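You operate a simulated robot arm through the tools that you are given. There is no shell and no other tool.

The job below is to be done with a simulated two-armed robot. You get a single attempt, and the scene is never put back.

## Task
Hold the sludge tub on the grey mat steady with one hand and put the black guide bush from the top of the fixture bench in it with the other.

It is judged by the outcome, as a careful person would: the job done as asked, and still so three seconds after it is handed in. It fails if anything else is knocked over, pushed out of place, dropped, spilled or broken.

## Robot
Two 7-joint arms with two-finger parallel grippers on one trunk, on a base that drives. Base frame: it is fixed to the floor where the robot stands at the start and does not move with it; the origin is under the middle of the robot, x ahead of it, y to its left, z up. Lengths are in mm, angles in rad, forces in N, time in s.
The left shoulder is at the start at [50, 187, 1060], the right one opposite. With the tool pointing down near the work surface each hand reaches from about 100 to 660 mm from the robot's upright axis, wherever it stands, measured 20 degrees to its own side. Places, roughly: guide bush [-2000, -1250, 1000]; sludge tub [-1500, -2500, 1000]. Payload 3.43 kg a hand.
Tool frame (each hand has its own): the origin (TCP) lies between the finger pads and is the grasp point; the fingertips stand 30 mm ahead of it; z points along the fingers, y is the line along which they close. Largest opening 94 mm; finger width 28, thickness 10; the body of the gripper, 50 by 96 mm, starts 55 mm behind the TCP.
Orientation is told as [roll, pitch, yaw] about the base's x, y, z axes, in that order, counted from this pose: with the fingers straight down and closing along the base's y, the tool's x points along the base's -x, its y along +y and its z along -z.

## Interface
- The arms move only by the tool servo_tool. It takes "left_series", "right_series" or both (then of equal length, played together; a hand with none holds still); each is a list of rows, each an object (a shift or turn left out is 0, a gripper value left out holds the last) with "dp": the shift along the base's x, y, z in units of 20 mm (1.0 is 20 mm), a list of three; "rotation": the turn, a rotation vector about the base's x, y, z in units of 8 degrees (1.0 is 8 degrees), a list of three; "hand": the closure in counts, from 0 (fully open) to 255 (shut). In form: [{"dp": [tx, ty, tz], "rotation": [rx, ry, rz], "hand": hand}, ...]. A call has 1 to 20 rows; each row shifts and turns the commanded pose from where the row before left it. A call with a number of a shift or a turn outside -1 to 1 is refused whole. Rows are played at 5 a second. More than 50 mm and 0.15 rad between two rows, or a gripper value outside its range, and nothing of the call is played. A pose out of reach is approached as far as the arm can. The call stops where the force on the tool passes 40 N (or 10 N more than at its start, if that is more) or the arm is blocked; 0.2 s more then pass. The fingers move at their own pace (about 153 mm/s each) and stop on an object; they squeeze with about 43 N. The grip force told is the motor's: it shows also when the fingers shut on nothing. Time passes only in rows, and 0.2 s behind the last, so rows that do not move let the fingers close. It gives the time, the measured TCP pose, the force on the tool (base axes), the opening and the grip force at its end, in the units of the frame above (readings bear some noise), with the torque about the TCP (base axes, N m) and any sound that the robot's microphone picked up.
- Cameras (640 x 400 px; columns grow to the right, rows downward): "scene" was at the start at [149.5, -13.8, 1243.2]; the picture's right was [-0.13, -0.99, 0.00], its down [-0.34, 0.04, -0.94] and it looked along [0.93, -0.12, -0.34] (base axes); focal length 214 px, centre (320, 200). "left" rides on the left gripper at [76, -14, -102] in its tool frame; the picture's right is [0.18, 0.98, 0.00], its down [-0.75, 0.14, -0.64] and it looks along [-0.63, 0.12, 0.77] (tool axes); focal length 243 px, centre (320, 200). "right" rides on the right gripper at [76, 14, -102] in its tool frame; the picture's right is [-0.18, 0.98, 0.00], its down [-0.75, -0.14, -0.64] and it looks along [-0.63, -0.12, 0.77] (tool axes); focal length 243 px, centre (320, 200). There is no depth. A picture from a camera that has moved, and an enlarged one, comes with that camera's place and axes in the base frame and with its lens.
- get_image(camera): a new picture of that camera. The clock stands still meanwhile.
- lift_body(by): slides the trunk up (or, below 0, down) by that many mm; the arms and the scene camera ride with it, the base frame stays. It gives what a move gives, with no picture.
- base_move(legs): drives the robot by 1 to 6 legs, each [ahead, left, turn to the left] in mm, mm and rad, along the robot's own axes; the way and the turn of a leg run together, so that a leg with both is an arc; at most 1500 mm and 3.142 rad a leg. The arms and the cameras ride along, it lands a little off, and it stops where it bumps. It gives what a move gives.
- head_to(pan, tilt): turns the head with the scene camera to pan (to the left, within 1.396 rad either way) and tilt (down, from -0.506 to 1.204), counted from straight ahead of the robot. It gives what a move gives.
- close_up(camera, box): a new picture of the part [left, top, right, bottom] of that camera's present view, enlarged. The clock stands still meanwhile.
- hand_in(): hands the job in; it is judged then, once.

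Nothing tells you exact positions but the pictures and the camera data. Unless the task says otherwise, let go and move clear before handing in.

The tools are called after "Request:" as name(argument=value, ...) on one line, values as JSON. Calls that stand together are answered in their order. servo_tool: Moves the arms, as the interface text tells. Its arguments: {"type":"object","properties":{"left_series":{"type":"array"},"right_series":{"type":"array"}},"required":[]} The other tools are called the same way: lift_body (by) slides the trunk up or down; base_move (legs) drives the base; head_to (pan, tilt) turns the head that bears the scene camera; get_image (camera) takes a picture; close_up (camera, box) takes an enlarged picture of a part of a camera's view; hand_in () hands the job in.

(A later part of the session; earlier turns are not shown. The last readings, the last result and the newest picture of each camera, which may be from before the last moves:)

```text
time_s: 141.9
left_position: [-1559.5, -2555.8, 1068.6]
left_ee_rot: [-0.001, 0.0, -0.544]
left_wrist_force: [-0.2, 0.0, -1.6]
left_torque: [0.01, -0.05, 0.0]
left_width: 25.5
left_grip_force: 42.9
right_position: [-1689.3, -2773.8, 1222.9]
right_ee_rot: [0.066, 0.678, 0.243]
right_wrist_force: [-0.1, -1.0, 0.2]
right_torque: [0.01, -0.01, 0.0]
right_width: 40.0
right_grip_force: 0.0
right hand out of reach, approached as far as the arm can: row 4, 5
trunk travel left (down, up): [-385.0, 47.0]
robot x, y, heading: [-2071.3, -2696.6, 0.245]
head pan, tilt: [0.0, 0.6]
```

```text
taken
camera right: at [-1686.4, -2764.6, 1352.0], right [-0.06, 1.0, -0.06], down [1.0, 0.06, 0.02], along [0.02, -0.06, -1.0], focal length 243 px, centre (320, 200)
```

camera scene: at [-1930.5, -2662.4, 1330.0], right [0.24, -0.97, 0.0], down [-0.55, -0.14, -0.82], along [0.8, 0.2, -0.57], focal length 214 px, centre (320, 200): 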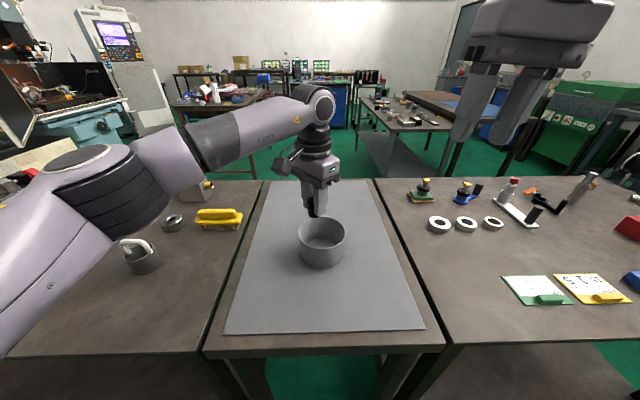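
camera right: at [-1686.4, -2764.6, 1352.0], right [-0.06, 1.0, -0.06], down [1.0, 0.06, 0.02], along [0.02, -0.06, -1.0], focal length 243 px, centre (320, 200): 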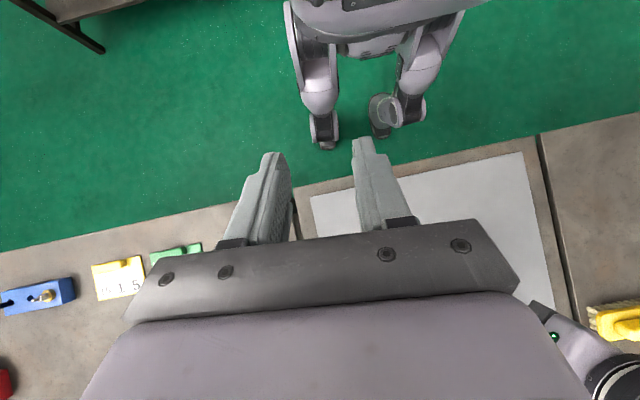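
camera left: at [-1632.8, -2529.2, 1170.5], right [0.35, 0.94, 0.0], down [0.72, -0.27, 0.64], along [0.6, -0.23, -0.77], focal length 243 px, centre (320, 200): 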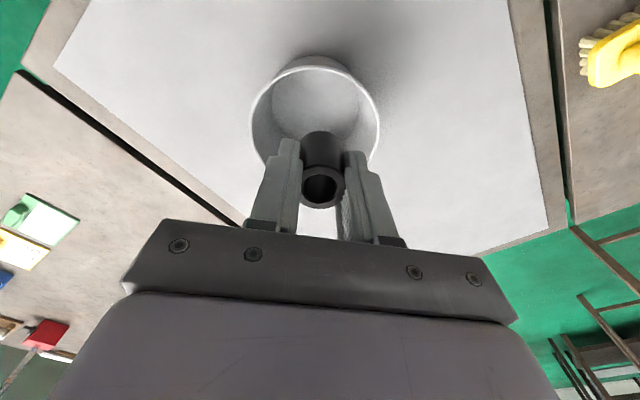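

The view shows my base and torso reach only about 100–195 mm ahead of my axis, while the bench edge is 330 mm away. So I can safely drive 80 mm closer, with both hands well above everything.

Request:
base_move(legs=[[80, 0, 0]])

Request:
get_image(camera="scene")

Request:
get_image(camera="right")

```text
time_s: 143.0
left_position: [-1506.9, -2540.3, 1069.0]
left_ee_rot: [-0.002, 0.002, -0.536]
left_wrist_force: [0.6, -0.1, -1.1]
left_torque: [0.01, 0.0, 0.02]
left_width: 25.7
left_grip_force: 42.8
right_position: [-1634.7, -2758.1, 1223.3]
right_ee_rot: [0.065, 0.679, 0.25]
right_wrist_force: [-0.2, 0.4, -0.1]
right_torque: [0.01, -0.01, 0.0]
right_width: 40.0
right_grip_force: 0.1
trunk travel left (down, up): [-385.0, 47.0]
robot x, y, heading: [-2015.5, -2684.1, 0.252]
head pan, tilt: [0.0, 0.6]
stopped in leg 1: the robot was blocked; the commanded pose is now the measured one
```

```text
taken
camera scene: at [-1877.7, -2650.1, 1330.3], right [0.25, -0.97, 0.0], down [-0.55, -0.14, -0.83], along [0.8, 0.21, -0.56], focal length 214 px, centre (320, 200)
```

scene: 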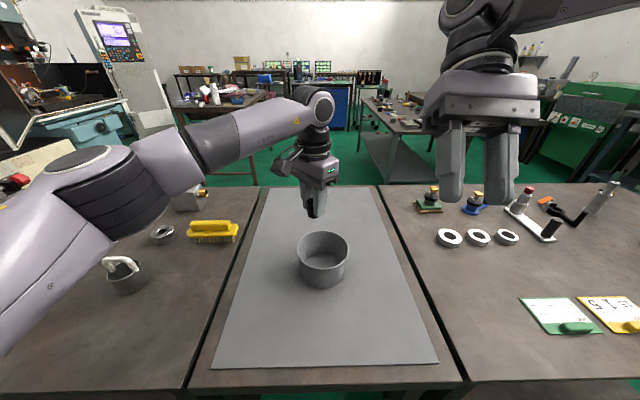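

```text
taken
camera right: at [-1632.6, -2750.2, 1351.6], right [-0.06, 1.0, -0.07], down [1.0, 0.07, 0.02], along [0.02, -0.06, -1.0], focal length 243 px, centre (320, 200)
```

right: 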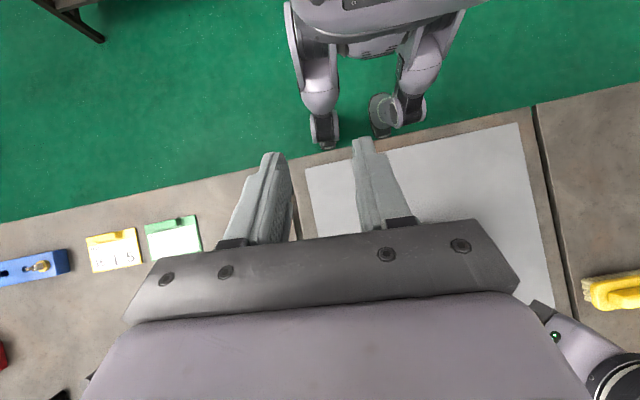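

The base touched the bench edge after 57 mm (those lavender parts are higher than I took them for). Nothing on the bench looks disturbed; I'll back off 10 mm to be clear of contact and re-measure the tub.

Request:
base_move(legs=[[-10, 0, 0]])

Request:
get_image(camera="scene")

Request:
close_up(camera="scene", box=[272, 220, 376, 300])

Request:
close_up(camera="left", box=[220, 30, 420, 220])

```text
time_s: 143.8
left_position: [-1515.9, -2542.0, 1069.2]
left_ee_rot: [-0.003, 0.003, -0.533]
left_wrist_force: [-0.3, 0.1, -1.7]
left_torque: [0.0, -0.03, -0.01]
left_width: 25.8
left_grip_force: 42.4
right_position: [-1644.9, -2761.1, 1222.2]
right_ee_rot: [0.065, 0.679, 0.25]
right_wrist_force: [0.4, 0.0, -0.2]
right_torque: [0.04, -0.02, 0.01]
right_width: 40.4
right_grip_force: 0.0
trunk travel left (down, up): [-385.0, 47.0]
robot x, y, heading: [-2031.1, -2689.0, 0.251]
head pan, tilt: [0.0, 0.6]
```

```text
taken
camera scene: at [-1886.0, -2652.2, 1330.1], right [0.25, -0.97, 0.0], down [-0.55, -0.14, -0.83], along [0.8, 0.21, -0.56], focal length 214 px, centre (320, 200)
```

scene: 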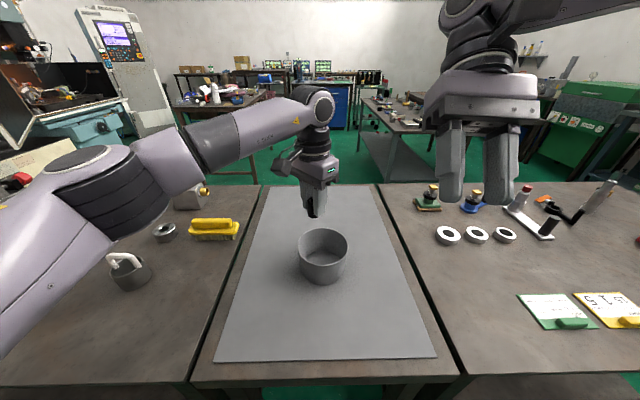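

```text
5.00 times, centred on (324, 260) of scene
camera zoom: at [-1886.0, -2652.2, 1330.1], right [0.25, -0.97, 0.0], down [-0.55, -0.14, -0.83], along [0.8, 0.21, -0.56], focal length 1072 px, centre (300, -100)
```

zoom: 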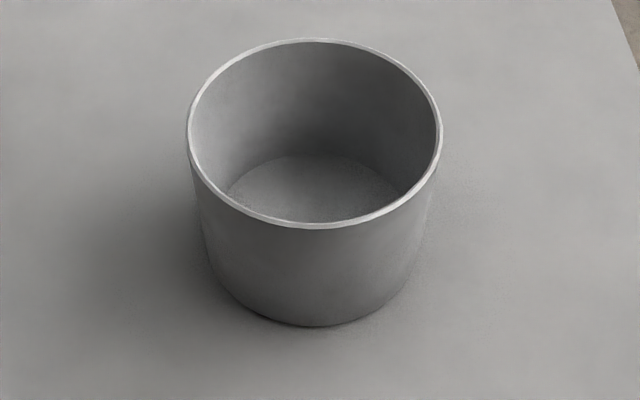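

```text
2.11 times, centred on (320, 125) of left
camera zoom: at [-1588.8, -2515.8, 1169.3], right [0.34, 0.94, 0.0], down [0.72, -0.26, 0.64], along [0.6, -0.22, -0.77], focal length 511 px, centre (320, 358)
```

zoom: 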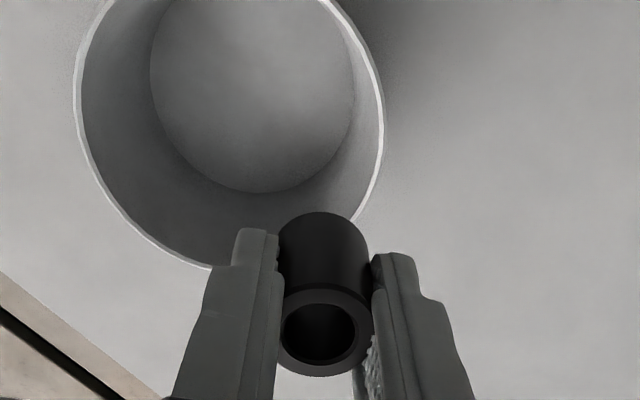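

The tub has not moved (centre still (-1540,-2570)), and it is now about 500 mm ahead. I'll test at a safe height how far the left hand can turn over the tub, a little at a time.

Request:
servo_tool(left_series=[{"dp": [-0.89, -0.46, 0]}, {"dp": [-0.89, -0.46, 0]}, {"rotation": [0, 0, -1]}, {"rotation": [0, 0, -1]}, {}])

```text
time_s: 144.9
left_position: [-1552.0, -2559.6, 1067.8]
left_ee_rot: [-0.001, 0.002, -0.673]
left_wrist_force: [-0.2, -0.4, -1.3]
left_torque: [-0.02, 0.02, 0.02]
left_width: 25.5
left_grip_force: 42.9
left hand out of reach, approached as far as the arm can: row 4
right_position: [-1643.1, -2761.0, 1222.0]
right_ee_rot: [0.065, 0.68, 0.248]
right_wrist_force: [0.5, -0.2, -0.5]
right_torque: [-0.02, 0.0, -0.01]
right_width: 40.1
right_grip_force: 0.0
trunk travel left (down, up): [-385.0, 47.0]
robot x, y, heading: [-2022.3, -2690.1, 0.252]
head pan, tilt: [0.0, 0.6]
```

At this spot the left hand can turn to about -53°, which is enough if the right hand takes the right-far rim at about +28° and both lean slightly outward. I'll move the left hand back out of the way, and straighten and turn the right hand.

Request:
servo_tool(left_series=[{"dp": [-0.91, 0.833, 0.3], "rotation": [0, 0, 0.4]}, {"dp": [-0.91, 0.833, 0.3], "rotation": [0, 0, 0.4]}, {"dp": [-0.91, 0.833, 0.3], "rotation": [0, 0, 0.4]}, {"dp": [-0.91, 0.833, 0]}, {"dp": [-0.91, 0.833, 0]}, {"dp": [-0.91, 0.833, 0]}, {}, {}, {}, {}, {}, {}, {}, {}, {}], right_series=[{"rotation": [0.24, -0.942, 0]}, {"rotation": [0.24, -0.942, 0]}, {"rotation": [0.24, -0.942, 0]}, {"rotation": [0.24, -0.942, 0]}, {"rotation": [0.24, -0.942, 0]}, {"rotation": [0, 0, 0.875], "dp": [0, 0, -0.5]}, {"rotation": [0, 0, 0.875], "dp": [0, 0, -0.8]}, {"rotation": [0, 0, 0.875], "dp": [0, 0, -0.8]}, {"rotation": [0, 0, 0.875], "dp": [0, 0, -0.8]}, {"dp": [0, 0, -0.8]}, {"dp": [0, 0, -0.8]}, {"dp": [0, 0, -0.8]}, {"dp": [0, 0, -0.8]}, {"dp": [0, 0, -0.5]}, {}])

Request:
get_image(camera="scene")

```text
time_s: 148.2
left_position: [-1660.5, -2459.4, 1087.0]
left_ee_rot: [-0.002, 0.001, -0.506]
left_wrist_force: [-0.8, -0.1, -1.6]
left_torque: [0.01, 0.03, -0.03]
left_width: 25.9
left_grip_force: 43.0
right_position: [-1644.7, -2761.2, 1090.5]
right_ee_rot: [0.065, -0.002, 0.739]
right_wrist_force: [-0.1, 0.4, 0.4]
right_torque: [0.01, 0.0, -0.03]
right_width: 40.5
right_grip_force: 0.1
trunk travel left (down, up): [-385.0, 47.0]
robot x, y, heading: [-2027.3, -2686.6, 0.255]
head pan, tilt: [0.0, 0.6]
```

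```text
taken
camera scene: at [-1885.6, -2652.0, 1330.0], right [0.25, -0.97, 0.0], down [-0.55, -0.14, -0.83], along [0.8, 0.21, -0.56], focal length 214 px, centre (320, 200)
```

scene: 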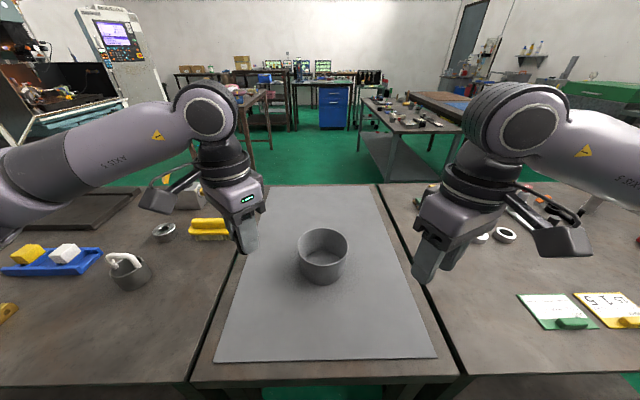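

Both hands look good. Now I bring the right hand over the right-far rim at a height still 100 mm above it, and check with its camera.

Request:
servo_tool(right_series=[{"dp": [0.6, 0.62, 0]}, {"dp": [0.9, 0.92, 0]}, {"dp": [0.9, 0.92, 0]}, {"dp": [0.9, 0.92, 0]}, {"dp": [0.9, 0.92, 0]}, {"dp": [0.9, 0.92, -0.4]}, {"dp": [0.9, 0.92, -0.5]}, {"dp": [0.9, 0.92, -0.5]}, {"dp": [0.32, 0.31, -0.4]}, {}])

Request:
get_image(camera="right")

Request:
get_image(camera="scene")

```text
time_s: 150.3
left_position: [-1659.6, -2459.8, 1085.0]
left_ee_rot: [-0.001, 0.003, -0.508]
left_wrist_force: [0.2, 0.5, -1.5]
left_torque: [0.02, 0.01, 0.01]
left_width: 25.6
left_grip_force: 43.1
right_position: [-1498.4, -2612.1, 1056.2]
right_ee_rot: [0.064, 0.001, 0.738]
right_wrist_force: [1.0, 0.5, -1.1]
right_torque: [0.03, -0.02, -0.01]
right_width: 40.1
right_grip_force: 0.1
trunk travel left (down, up): [-385.0, 47.0]
robot x, y, heading: [-2025.0, -2686.6, 0.256]
head pan, tilt: [0.0, 0.6]
```

```text
taken
camera right: at [-1560.3, -2657.9, 1159.8], right [-0.52, 0.85, 0.06], down [0.68, 0.37, 0.63], along [0.51, 0.37, -0.77], focal length 243 px, centre (320, 200)
```

right: 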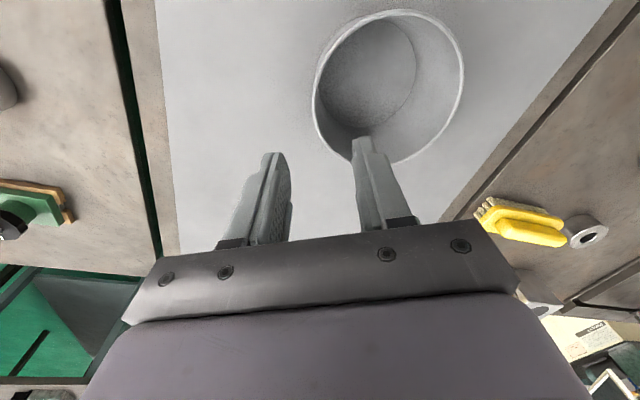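

```text
taken
camera scene: at [-1885.6, -2652.0, 1330.0], right [0.25, -0.97, 0.0], down [-0.55, -0.14, -0.83], along [0.8, 0.21, -0.56], focal length 214 px, centre (320, 200)
```

scene: 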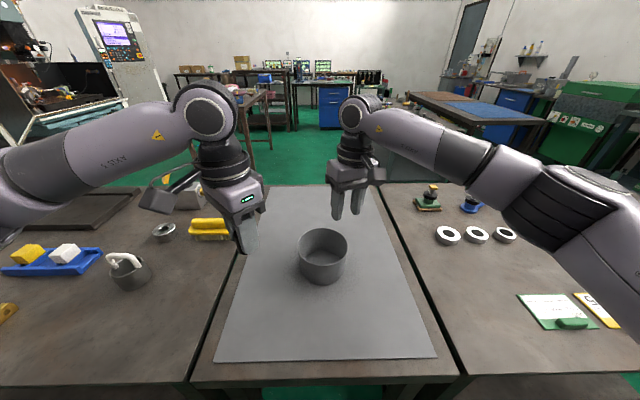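

The right hand is over the rim, no reach problem. I'll enlarge the right camera's view to line the wall up exactly between the fingers.

Request:
close_up(camera="right", box=[230, 0, 480, 200])

Request:
close_up(camera="scene", box=[272, 190, 384, 290])

```text
2.00 times, centred on (355, 100) of right
camera zoom: at [-1560.3, -2657.9, 1159.8], right [-0.52, 0.85, 0.06], down [0.68, 0.37, 0.63], along [0.51, 0.37, -0.77], focal length 485 px, centre (250, 400)
```

zoom: 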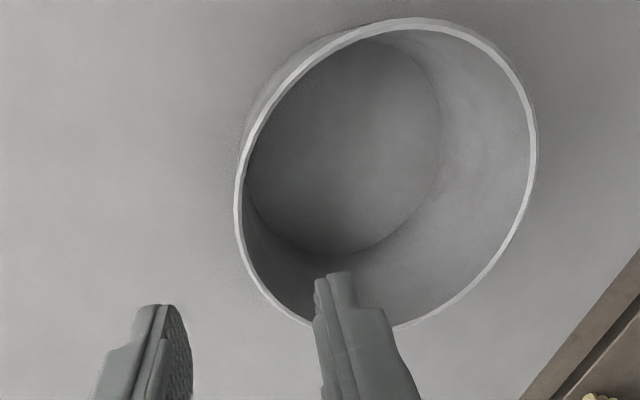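

```text
4.00 times, centred on (328, 240) of scene
camera zoom: at [-1885.6, -2652.0, 1330.0], right [0.25, -0.97, 0.0], down [-0.55, -0.14, -0.83], along [0.8, 0.21, -0.56], focal length 858 px, centre (288, 40)
```

zoom: 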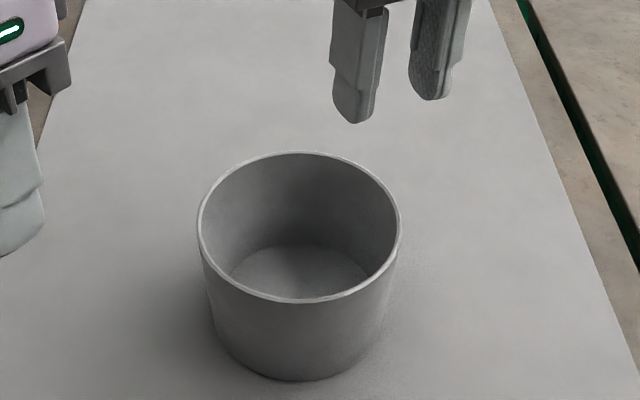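

The right camera suggests shifting about 3.5 mm toward the tub centre. I'll do that while descending until the fingertips are about 15 mm above the rim, and check again.

Request:
servo_tool(right_series=[{"dp": [-0.1, 0.03, -0.7]}, {"dp": [-0.09, 0.03, -0.7]}, {"dp": [0, 0, -0.7]}, {"dp": [0, 0, -0.45]}, {}])

Request:
close_up(camera="right", box=[220, 60, 420, 230])

Request:
close_up(camera="scene", box=[272, 190, 384, 290])

```text
time_s: 151.6
left_position: [-1661.1, -2460.6, 1086.5]
left_ee_rot: [-0.002, 0.0, -0.505]
left_wrist_force: [0.5, -0.1, -3.2]
left_torque: [0.0, 0.0, -0.02]
left_width: 25.9
left_grip_force: 42.9
right_position: [-1504.1, -2612.3, 1004.2]
right_ee_rot: [0.062, 0.001, 0.739]
right_wrist_force: [0.3, 0.0, -0.2]
right_torque: [0.02, 0.03, 0.0]
right_width: 40.3
right_grip_force: 0.1
trunk travel left (down, up): [-385.0, 47.0]
robot x, y, heading: [-2026.4, -2689.4, 0.255]
head pan, tilt: [0.0, 0.6]
```

```text
2.35 times, centred on (320, 145) of right
camera zoom: at [-1566.3, -2657.3, 1107.8], right [-0.52, 0.85, 0.06], down [0.68, 0.37, 0.63], along [0.51, 0.37, -0.77], focal length 571 px, centre (320, 329)
```

zoom: 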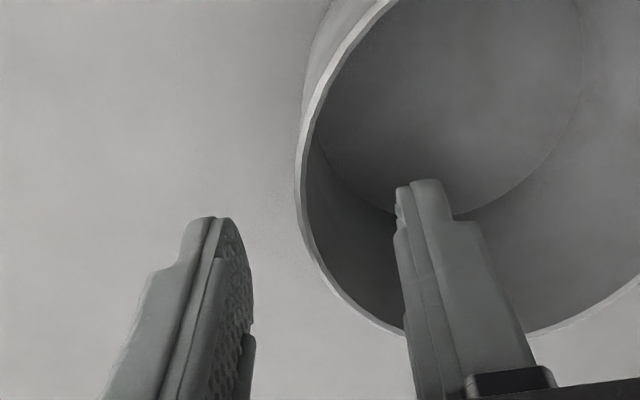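

```text
4.00 times, centred on (328, 240) of scene
camera zoom: at [-1885.6, -2652.0, 1330.0], right [0.25, -0.97, 0.0], down [-0.55, -0.14, -0.83], along [0.8, 0.21, -0.56], focal length 858 px, centre (288, 40)
```

zoom: 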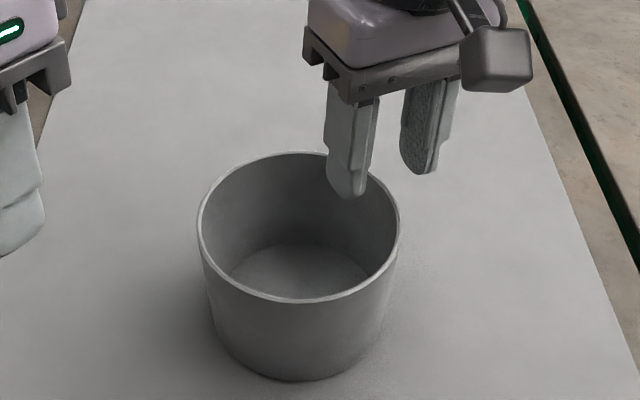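

The wall seems slightly outward of the finger midline. I'll zoom more closely for a finer measurement.

Request:
close_up(camera="right", box=[280, 100, 360, 170])

Request:
close_up(camera="right", box=[270, 140, 370, 225])

```text
5.71 times, centred on (320, 135) of right
camera zoom: at [-1566.3, -2657.3, 1107.8], right [-0.52, 0.85, 0.06], down [0.68, 0.37, 0.63], along [0.51, 0.37, -0.77], focal length 1386 px, centre (320, 571)
```

zoom: 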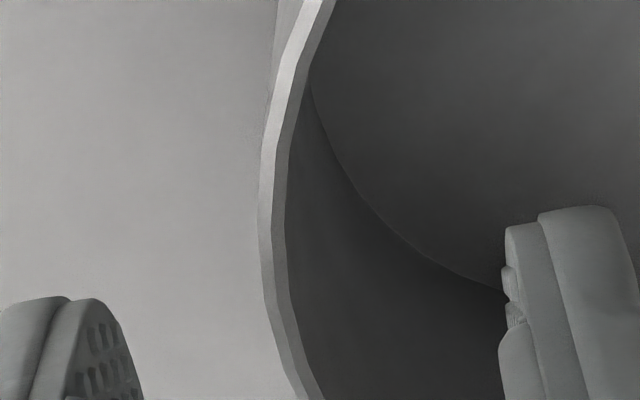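

```text
4.71 times, centred on (320, 182) of right
camera zoom: at [-1566.3, -2657.3, 1107.8], right [-0.52, 0.85, 0.06], down [0.68, 0.37, 0.63], along [0.51, 0.37, -0.77], focal length 1142 px, centre (320, 282)
```

zoom: 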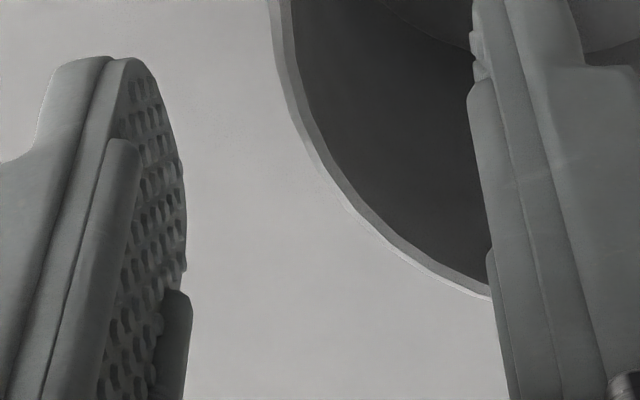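

Measured: the wall will be about 2.9 mm outward of the finger midline at grip depth. I'll correct that and lower so the fingers straddle the wall by 20 mm.

Request:
servo_tool(right_series=[{"dp": [0.05, -0.055, -0.4]}, {"dp": [0.05, -0.055, -0.5]}, {"dp": [0, 0, -0.5]}, {"dp": [0, 0, -0.3]}, {}])

Request:
close_up(camera="right", box=[270, 110, 370, 210])

Request:
close_up(camera="scene", box=[272, 190, 384, 290])

```text
time_s: 152.8
left_position: [-1662.5, -2460.4, 1086.1]
left_ee_rot: [-0.001, 0.001, -0.508]
left_wrist_force: [-0.2, 0.3, -0.8]
left_torque: [-0.01, 0.03, -0.01]
left_width: 25.5
left_grip_force: 43.2
right_position: [-1501.4, -2614.7, 969.3]
right_ee_rot: [0.064, 0.0, 0.738]
right_wrist_force: [1.0, 0.1, -0.3]
right_torque: [0.01, -0.01, 0.0]
right_width: 40.1
right_grip_force: 0.1
trunk travel left (down, up): [-385.0, 47.0]
robot x, y, heading: [-2027.7, -2686.1, 0.255]
head pan, tilt: [0.0, 0.6]
```

```text
4.00 times, centred on (320, 160) of right
camera zoom: at [-1563.2, -2660.4, 1073.0], right [-0.52, 0.85, 0.06], down [0.68, 0.37, 0.63], along [0.51, 0.37, -0.77], focal length 970 px, centre (320, 360)
```

zoom: 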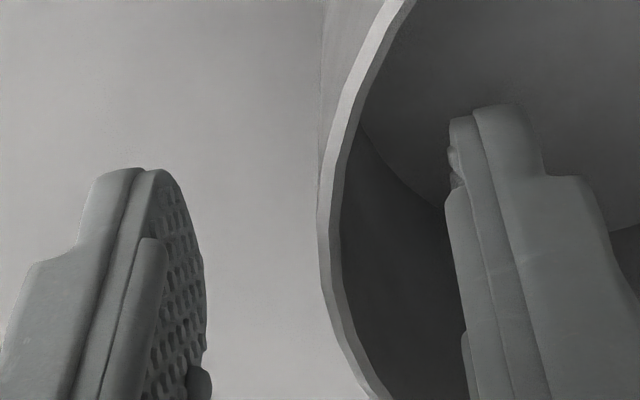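

```text
4.00 times, centred on (328, 240) of scene
camera zoom: at [-1885.6, -2652.0, 1330.0], right [0.25, -0.97, 0.0], down [-0.55, -0.14, -0.83], along [0.8, 0.21, -0.56], focal length 858 px, centre (288, 40)
```

zoom: 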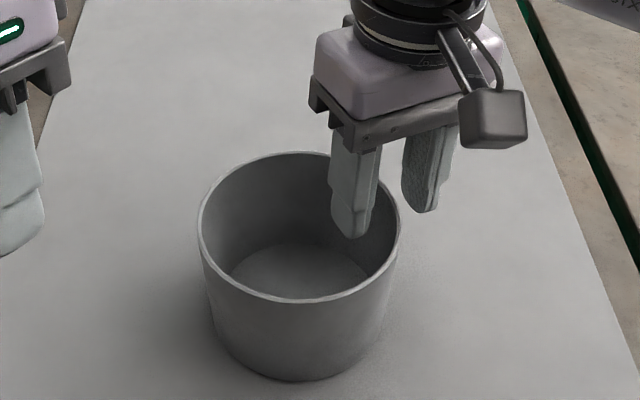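

The fingers straddle the wall with the wall about 1.5 mm inward of the midline. I'll shift that amount and close gently on the wall.

Request:
servo_tool(right_series=[{"dp": [-0.05, 0.055, 0]}, {"hand": 190}, {"hand": 220}, {"hand": 235}, {}])

Request:
close_up(camera="right", box=[270, 110, 370, 210])

```text
time_s: 153.9
left_position: [-1660.7, -2459.2, 1084.9]
left_ee_rot: [0.0, 0.001, -0.507]
left_wrist_force: [0.7, -0.6, -1.8]
left_torque: [-0.01, -0.02, 0.01]
left_width: 25.5
left_grip_force: 43.5
right_position: [-1503.1, -2613.6, 969.6]
right_ee_rot: [0.064, 0.001, 0.738]
right_wrist_force: [-0.3, 0.1, -0.2]
right_torque: [0.04, 0.03, 0.02]
right_width: 7.9
right_grip_force: 0.2
trunk travel left (down, up): [-385.0, 47.0]
robot x, y, heading: [-2029.1, -2687.9, 0.25]
head pan, tilt: [0.0, 0.6]
```

```text
4.00 times, centred on (320, 160) of right
camera zoom: at [-1564.3, -2659.2, 1073.1], right [-0.52, 0.85, 0.06], down [0.68, 0.37, 0.63], along [0.51, 0.37, -0.77], focal length 970 px, centre (320, 360)
```

zoom: 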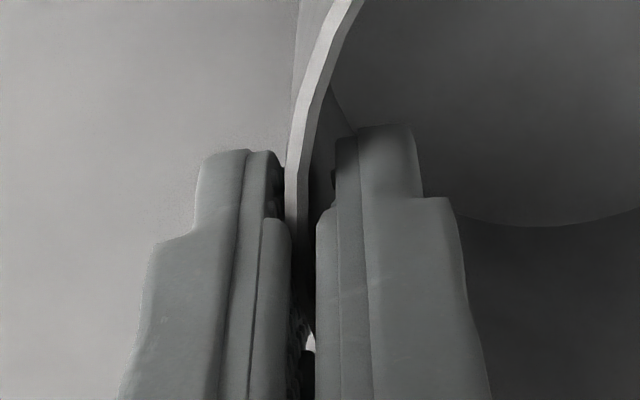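

The fingers are nearly on the wall (7.9 mm opening). I'll check in the scene view that the tub hasn't shifted before the final squeeze.

Request:
close_up(camera="scene", box=[272, 190, 384, 290])

Request:
close_up(camera="right", box=[295, 120, 355, 200])

```text
4.00 times, centred on (328, 240) of scene
camera zoom: at [-1885.6, -2652.0, 1330.0], right [0.25, -0.97, 0.0], down [-0.55, -0.14, -0.83], along [0.8, 0.21, -0.56], focal length 858 px, centre (288, 40)
```

zoom: 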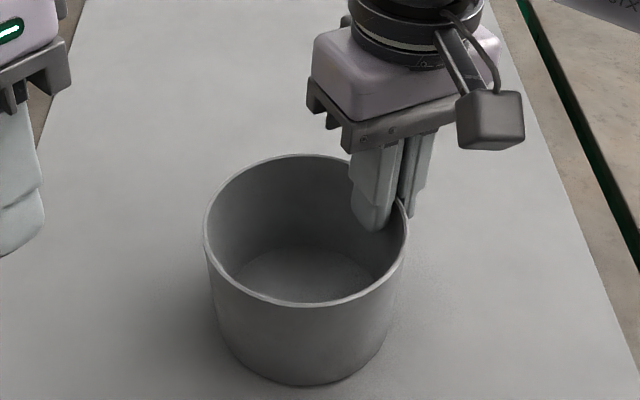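

```text
5.00 times, centred on (325, 160) of right
camera zoom: at [-1564.3, -2659.2, 1073.1], right [-0.52, 0.85, 0.06], down [0.68, 0.37, 0.63], along [0.51, 0.37, -0.77], focal length 1213 px, centre (295, 400)
```

zoom: 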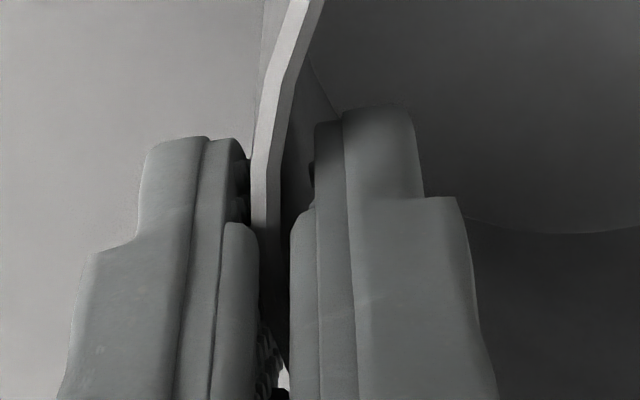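

The tub slid about 5 mm as the fingers came in, which is harmless. I'll now complete the grip on the wall.

Request:
servo_tool(right_series=[{"hand": 245}, {"hand": 255}, {}, {}])

Request:
close_up(camera="scene", box=[272, 190, 384, 290])

Request:
close_up(camera="right", box=[270, 110, 370, 210])

```text
time_s: 154.9
left_position: [-1661.5, -2459.9, 1087.3]
left_ee_rot: [-0.002, 0.002, -0.507]
left_wrist_force: [0.5, -0.6, -1.1]
left_torque: [-0.04, 0.03, 0.01]
left_width: 25.8
left_grip_force: 43.1
right_position: [-1503.1, -2613.2, 969.9]
right_ee_rot: [0.064, 0.001, 0.738]
right_wrist_force: [0.7, 3.3, 3.4]
right_torque: [0.48, 0.27, -0.23]
right_width: 4.8
right_grip_force: 39.5
trunk travel left (down, up): [-385.0, 47.0]
robot x, y, heading: [-2028.0, -2689.1, 0.251]
head pan, tilt: [0.0, 0.6]
```

```text
4.00 times, centred on (328, 240) of scene
camera zoom: at [-1885.7, -2651.8, 1330.1], right [0.25, -0.97, 0.0], down [-0.55, -0.14, -0.83], along [0.8, 0.21, -0.56], focal length 858 px, centre (288, 40)
```

zoom: 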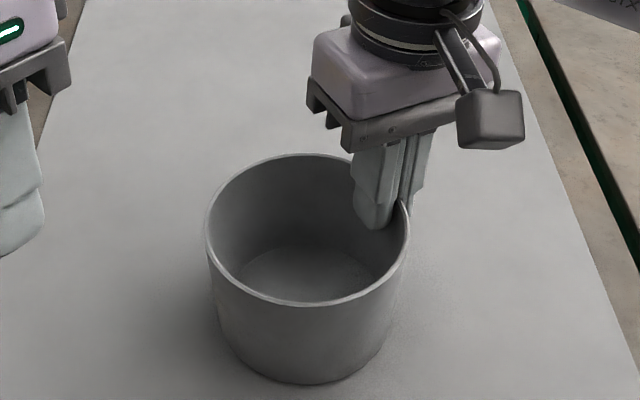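

```text
4.00 times, centred on (320, 160) of right
camera zoom: at [-1564.3, -2659.1, 1073.4], right [-0.52, 0.85, 0.06], down [0.68, 0.37, 0.63], along [0.51, 0.37, -0.77], focal length 970 px, centre (320, 360)
```

zoom: 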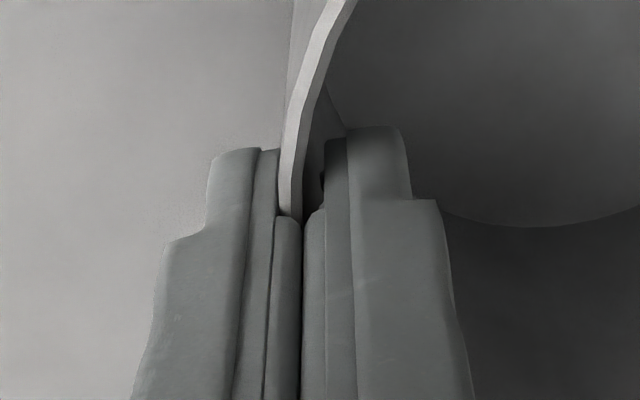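

The right hand now holds the tub's wall (39 N, tub level). Next I lean and turn the left hand slightly outward and bring it part way toward the tub, high above it.

Request:
servo_tool(left_series=[{"rotation": [-0.437, -0.61, 0]}, {"rotation": [-0.437, -0.61, 0]}, {"dp": [0.5, -0.47, 0], "rotation": [0, 0, -0.3]}, {"dp": [0.745, -0.709, 0], "rotation": [0, 0, -0.3]}, {"dp": [0.745, -0.709, 0], "rotation": [0, 0, -0.22]}, {"dp": [0.745, -0.709, 0]}, {}])

Request:
get_image(camera="scene")

Request:
get_image(camera="left")

```text
time_s: 156.6
left_position: [-1606.0, -2513.1, 1085.4]
left_ee_rot: [-0.027, -0.204, -0.619]
left_wrist_force: [0.3, 0.7, -1.5]
left_torque: [0.01, 0.02, 0.01]
left_width: 25.7
left_grip_force: 42.8
right_position: [-1502.4, -2614.6, 970.1]
right_ee_rot: [0.064, 0.001, 0.737]
right_wrist_force: [1.3, 2.2, 5.4]
right_torque: [0.44, 0.31, -0.27]
right_width: 4.8
right_grip_force: 39.3
trunk travel left (down, up): [-385.0, 47.0]
robot x, y, heading: [-2028.7, -2687.0, 0.253]
head pan, tilt: [0.0, 0.6]
```

```text
taken
camera scene: at [-1885.7, -2651.9, 1330.1], right [0.25, -0.97, 0.0], down [-0.55, -0.14, -0.83], along [0.8, 0.21, -0.56], focal length 214 px, centre (320, 200)
```

scene: 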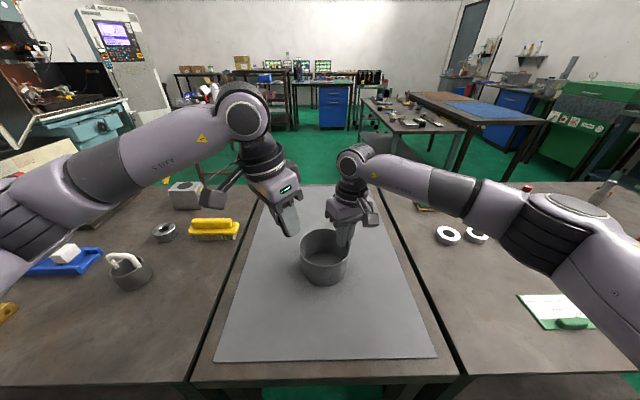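

```text
taken
camera left: at [-1691.3, -2468.2, 1169.4], right [0.43, 0.9, -0.06], down [0.59, -0.22, 0.78], along [0.69, -0.37, -0.62], focal length 243 px, centre (320, 200)
```

left: 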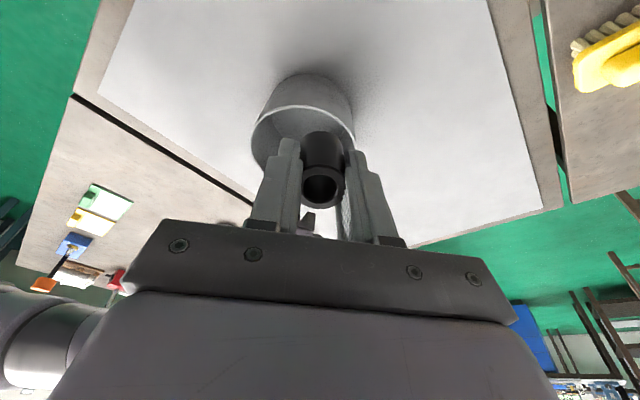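

Both hands are well placed with no reach problem. I'll bring the left hand over the tub's near-left interior, still above the rim, and check clearances.

Request:
servo_tool(left_series=[{"dp": [0.615, -0.578, 0]}, {"dp": [0.615, -0.578, 0]}, {"dp": [0.615, -0.578, 0]}, {"dp": [0.615, -0.578, 0]}, {}])

Request:
get_image(camera="left")

Request:
close_up(camera="scene", box=[230, 130, 410, 290])

Request:
get_image(camera="right")

```text
time_s: 157.8
left_position: [-1558.1, -2557.2, 1085.9]
left_ee_rot: [-0.026, -0.206, -0.618]
left_wrist_force: [-0.5, -0.1, -1.3]
left_torque: [0.02, 0.01, 0.01]
left_width: 26.0
left_grip_force: 43.2
right_position: [-1503.2, -2612.6, 970.0]
right_ee_rot: [0.066, -0.002, 0.739]
right_wrist_force: [0.1, 1.7, 5.3]
right_torque: [0.51, 0.48, -0.23]
right_width: 4.5
right_grip_force: 39.6
trunk travel left (down, up): [-385.0, 47.0]
robot x, y, heading: [-2028.4, -2684.8, 0.25]
head pan, tilt: [0.0, 0.6]
```

```text
taken
camera left: at [-1643.3, -2513.1, 1169.1], right [0.43, 0.9, -0.06], down [0.59, -0.22, 0.78], along [0.69, -0.37, -0.62], focal length 243 px, centre (320, 200)
```

left: 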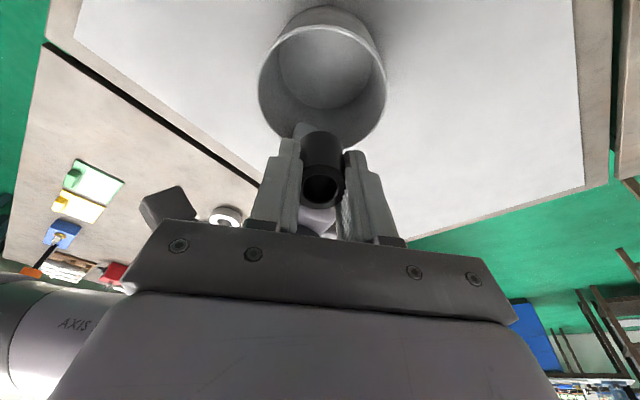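

```text
2.50 times, centred on (320, 210) of scene
camera zoom: at [-1885.8, -2651.9, 1330.1], right [0.25, -0.97, 0.0], down [-0.55, -0.14, -0.83], along [0.8, 0.21, -0.56], focal length 536 px, centre (320, 175)
```

zoom: 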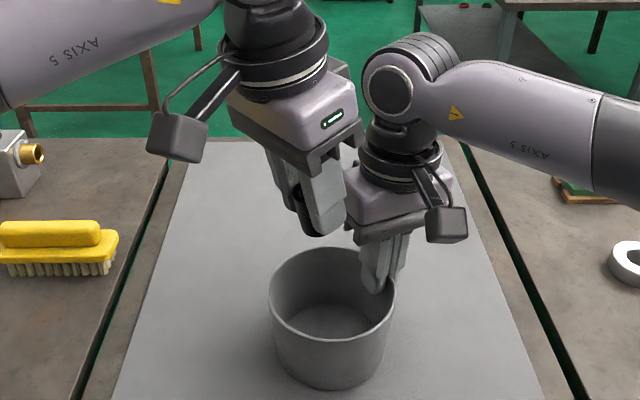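

```text
taken
camera right: at [-1564.4, -2659.2, 1073.4], right [-0.52, 0.85, 0.06], down [0.68, 0.37, 0.63], along [0.51, 0.37, -0.77], focal length 243 px, centre (320, 200)
```

right: 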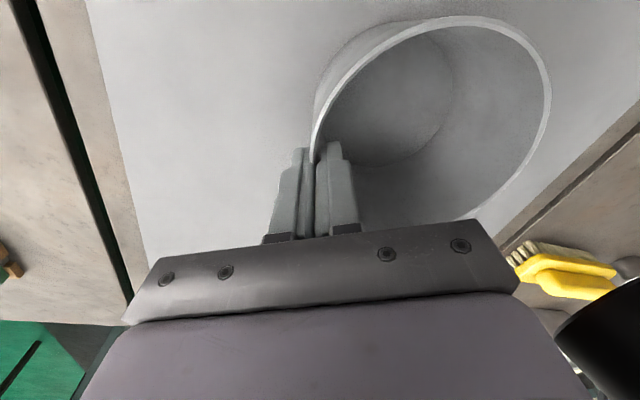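

Clearances look fine (about 8–20 mm at the closest, as planned). I'll lower the left hand in stages, first 56 mm.

Request:
servo_tool(left_series=[{"dp": [0, 0, -0.5]}, {"dp": [0.02, -0.04, -0.6]}, {"dp": [0, 0, -0.6]}, {"dp": [0, 0, -0.6]}, {"dp": [0, 0, -0.5]}, {}])

Request:
get_image(camera="left")

Request:
close_up(camera="scene", box=[250, 150, 390, 290])

Request:
get_image(camera="right")

```text
time_s: 159.2
left_position: [-1556.7, -2559.4, 1029.8]
left_ee_rot: [-0.026, -0.206, -0.619]
left_wrist_force: [-1.0, 0.0, -2.1]
left_torque: [-0.02, 0.01, 0.01]
left_width: 25.7
left_grip_force: 42.9
right_position: [-1503.2, -2613.6, 970.0]
right_ee_rot: [0.064, 0.001, 0.737]
right_wrist_force: [0.1, 2.8, 6.4]
right_torque: [0.56, 0.54, -0.24]
right_width: 4.5
right_grip_force: 39.0
trunk travel left (down, up): [-385.0, 47.0]
robot x, y, heading: [-2026.3, -2688.5, 0.25]
head pan, tilt: [0.0, 0.6]
```

```text
taken
camera left: at [-1641.9, -2513.9, 1113.6], right [0.43, 0.9, -0.06], down [0.59, -0.22, 0.78], along [0.69, -0.37, -0.62], focal length 243 px, centre (320, 200)
```

left: 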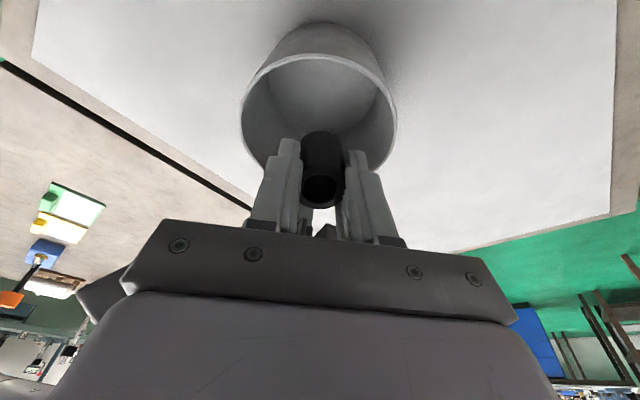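

```text
2.86 times, centred on (320, 220) of scene
camera zoom: at [-1885.9, -2651.9, 1330.1], right [0.25, -0.97, 0.0], down [-0.55, -0.14, -0.83], along [0.8, 0.21, -0.56], focal length 613 px, centre (320, 143)
```

zoom: 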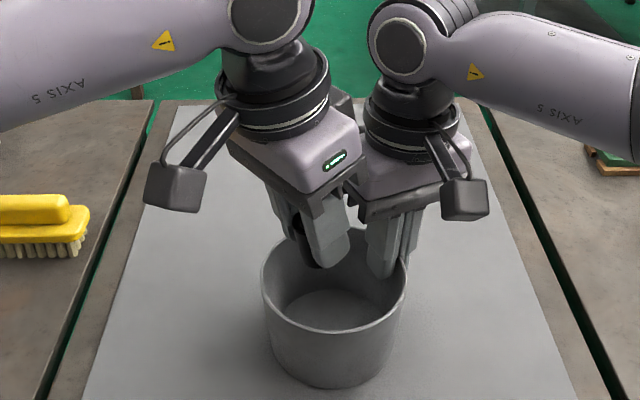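

```text
taken
camera right: at [-1564.5, -2659.2, 1073.4], right [-0.52, 0.85, 0.06], down [0.68, 0.37, 0.63], along [0.51, 0.37, -0.77], focal length 243 px, centre (320, 200)
```

right: 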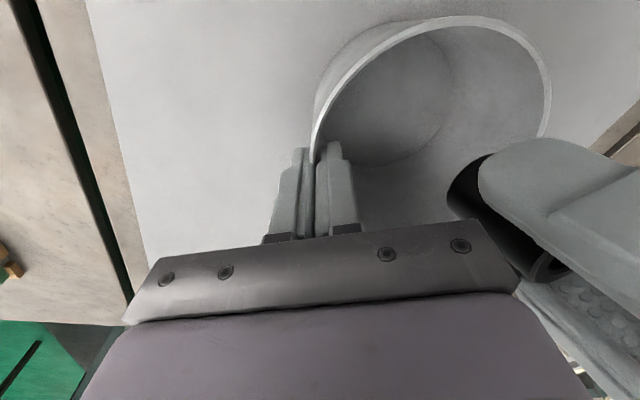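

Still clear on all sides; the bush is over the open near-left part of the tub. I'll lower a further 80 mm into the tub and check.

Request:
servo_tool(left_series=[{"dp": [0, 0, -0.5]}, {"dp": [0, 0, -0.6]}, {"dp": [0, 0, -0.6]}, {"dp": [0, 0, -0.6]}, {"dp": [0, 0, -0.6]}, {"dp": [0, 0, -0.6]}, {"dp": [0, 0, -0.5]}, {}])

Request:
get_image(camera="left")

Request:
close_up(camera="scene", box=[250, 150, 390, 290])

Request:
get_image(camera="right")

```text
time_s: 160.9
left_position: [-1557.0, -2559.4, 947.6]
left_ee_rot: [-0.026, -0.201, -0.62]
left_wrist_force: [-7.3, 5.1, -6.3]
left_torque: [-0.29, -0.44, -0.12]
left_width: 25.7
left_grip_force: 43.0
right_position: [-1503.2, -2613.0, 969.3]
right_ee_rot: [0.066, 0.0, 0.739]
right_wrist_force: [6.6, -5.1, 9.2]
right_torque: [0.64, 0.97, 0.06]
right_width: 4.3
right_grip_force: 38.5
trunk travel left (down, up): [-385.0, 47.0]
robot x, y, heading: [-2025.9, -2686.1, 0.254]
head pan, tilt: [0.0, 0.6]
```

```text
taken
camera left: at [-1641.8, -2513.9, 1031.6], right [0.43, 0.9, -0.06], down [0.59, -0.23, 0.78], along [0.69, -0.37, -0.63], focal length 243 px, centre (320, 200)
```

left: 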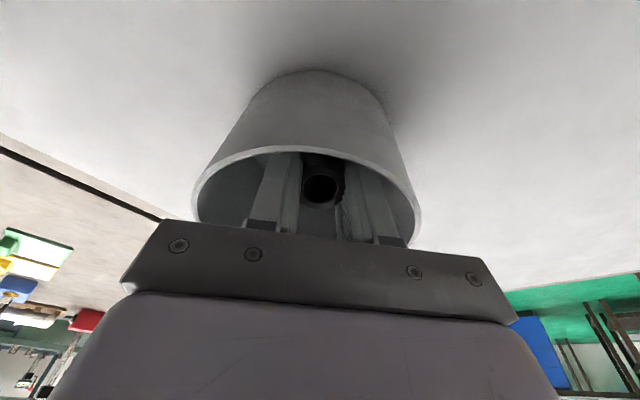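

```text
2.86 times, centred on (320, 220) of scene
camera zoom: at [-1885.6, -2652.3, 1329.9], right [0.25, -0.97, 0.0], down [-0.55, -0.14, -0.83], along [0.8, 0.21, -0.56], focal length 613 px, centre (320, 143)
```

zoom: 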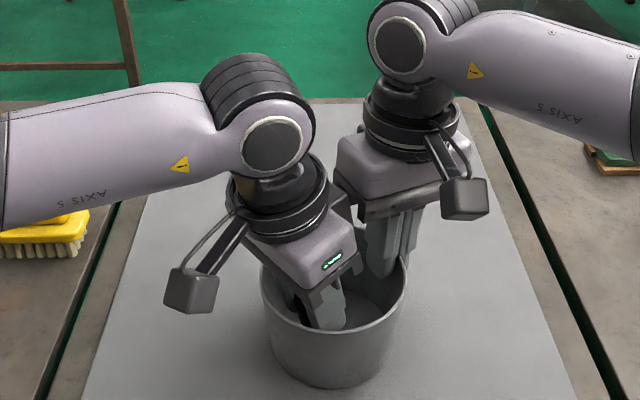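

```text
taken
camera right: at [-1564.4, -2659.4, 1074.0], right [-0.52, 0.85, 0.06], down [0.68, 0.37, 0.63], along [0.51, 0.38, -0.77], focal length 243 px, centre (320, 200)
```

right: 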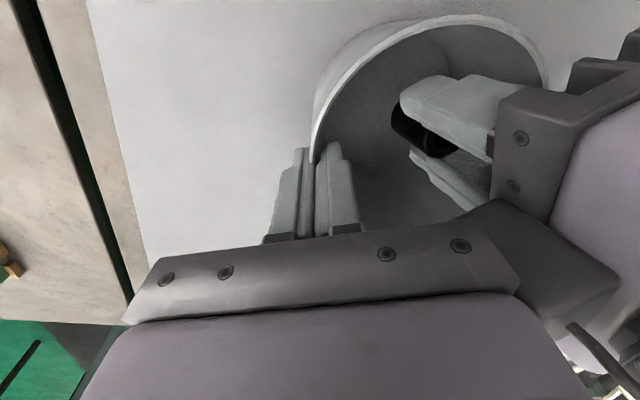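

The force readings show a light sideways contact (about 9 N) pushing the two hands apart. I stop here and look closely for where they touch.

Request:
close_up(camera="right", box=[380, 60, 640, 320])

Request:
close_up(camera="scene", box=[290, 170, 370, 270])

Request:
close_up(camera="left", box=[180, 120, 440, 300])

```text
1.54 times, centred on (510, 190) of right
camera zoom: at [-1564.4, -2659.4, 1074.0], right [-0.52, 0.85, 0.06], down [0.68, 0.37, 0.63], along [0.51, 0.38, -0.77], focal length 373 px, centre (28, 215)
```

zoom: 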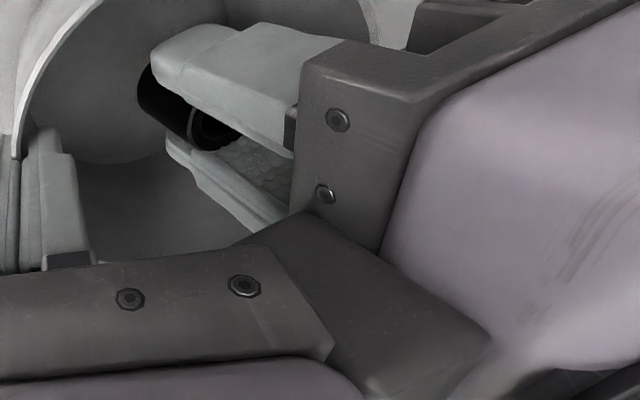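

```text
4.00 times, centred on (330, 220) of scene
camera zoom: at [-1885.6, -2652.3, 1329.9], right [0.25, -0.97, 0.0], down [-0.55, -0.14, -0.83], along [0.8, 0.21, -0.56], focal length 858 px, centre (280, 120)
```

zoom: 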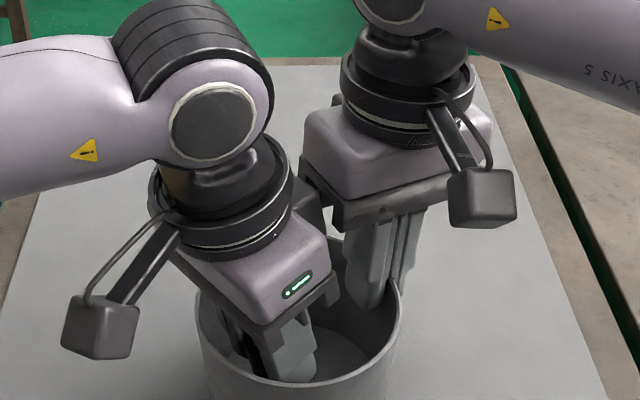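

```text
2.22 times, centred on (310, 210) of left
camera zoom: at [-1641.8, -2513.9, 1031.6], right [0.43, 0.9, -0.06], down [0.59, -0.23, 0.78], along [0.69, -0.37, -0.63], focal length 539 px, centre (342, 178)
```

zoom: 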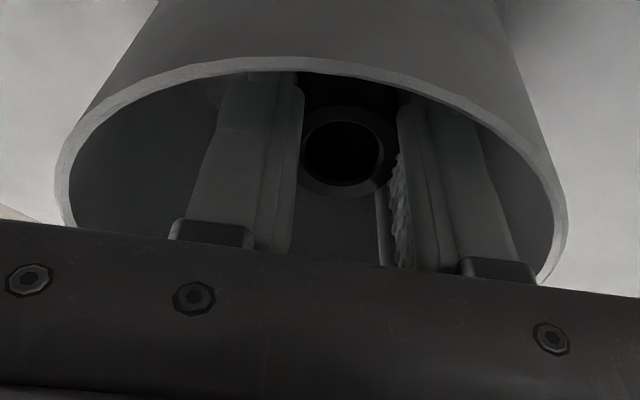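

The likely contact is between the left gripper's broad body and the right gripper's inner corner; the bush and fingers are clear inside the tub. I'll ease the left hand 3 mm outward with 3° more lean and see if the force goes away.

Request:
servo_tool(left_series=[{"dp": [-0.061, 0.044, 0], "rotation": [-0.11, -0.153, 0]}, {"dp": [-0.061, 0.044, 0], "rotation": [-0.11, -0.153, 0]}, {}])

Request:
close_up(camera="left", box=[180, 120, 440, 300])

Request:
close_up(camera="right", box=[290, 0, 640, 320])

```text
time_s: 161.8
left_position: [-1557.4, -2557.6, 950.8]
left_ee_rot: [-0.026, -0.262, -0.621]
left_wrist_force: [0.3, 0.0, -2.4]
left_torque: [-0.01, 0.02, -0.01]
left_width: 25.9
left_grip_force: 43.1
right_position: [-1502.7, -2613.0, 970.5]
right_ee_rot: [0.067, -0.001, 0.738]
right_wrist_force: [4.7, -1.6, 10.1]
right_torque: [0.46, 0.54, -0.19]
right_width: 4.2
right_grip_force: 38.5
trunk travel left (down, up): [-385.0, 47.0]
robot x, y, heading: [-2028.7, -2689.3, 0.254]
head pan, tilt: [0.0, 0.6]
```

```text
2.22 times, centred on (310, 210) of left
camera zoom: at [-1647.3, -2509.8, 1028.8], right [0.43, 0.9, -0.07], down [0.55, -0.2, 0.81], along [0.71, -0.39, -0.58], focal length 539 px, centre (342, 178)
```

zoom: 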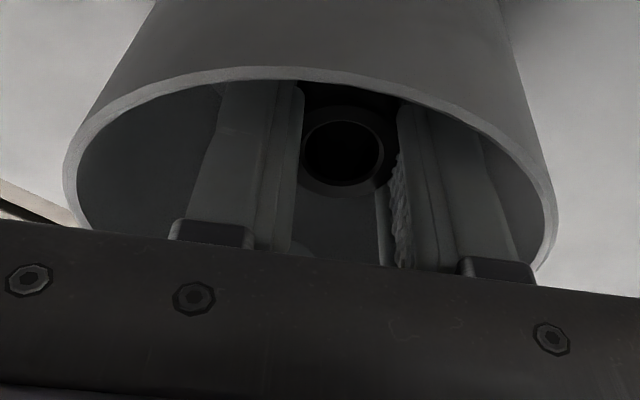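

```text
1.25 times, centred on (465, 160) of right
camera zoom: at [-1564.5, -2659.3, 1073.7], right [-0.52, 0.85, 0.07], down [0.68, 0.37, 0.63], along [0.51, 0.38, -0.77], focal length 303 px, centre (139, 250)
```

zoom: 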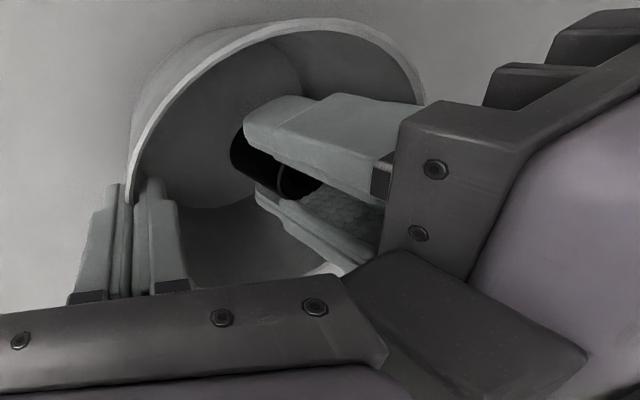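

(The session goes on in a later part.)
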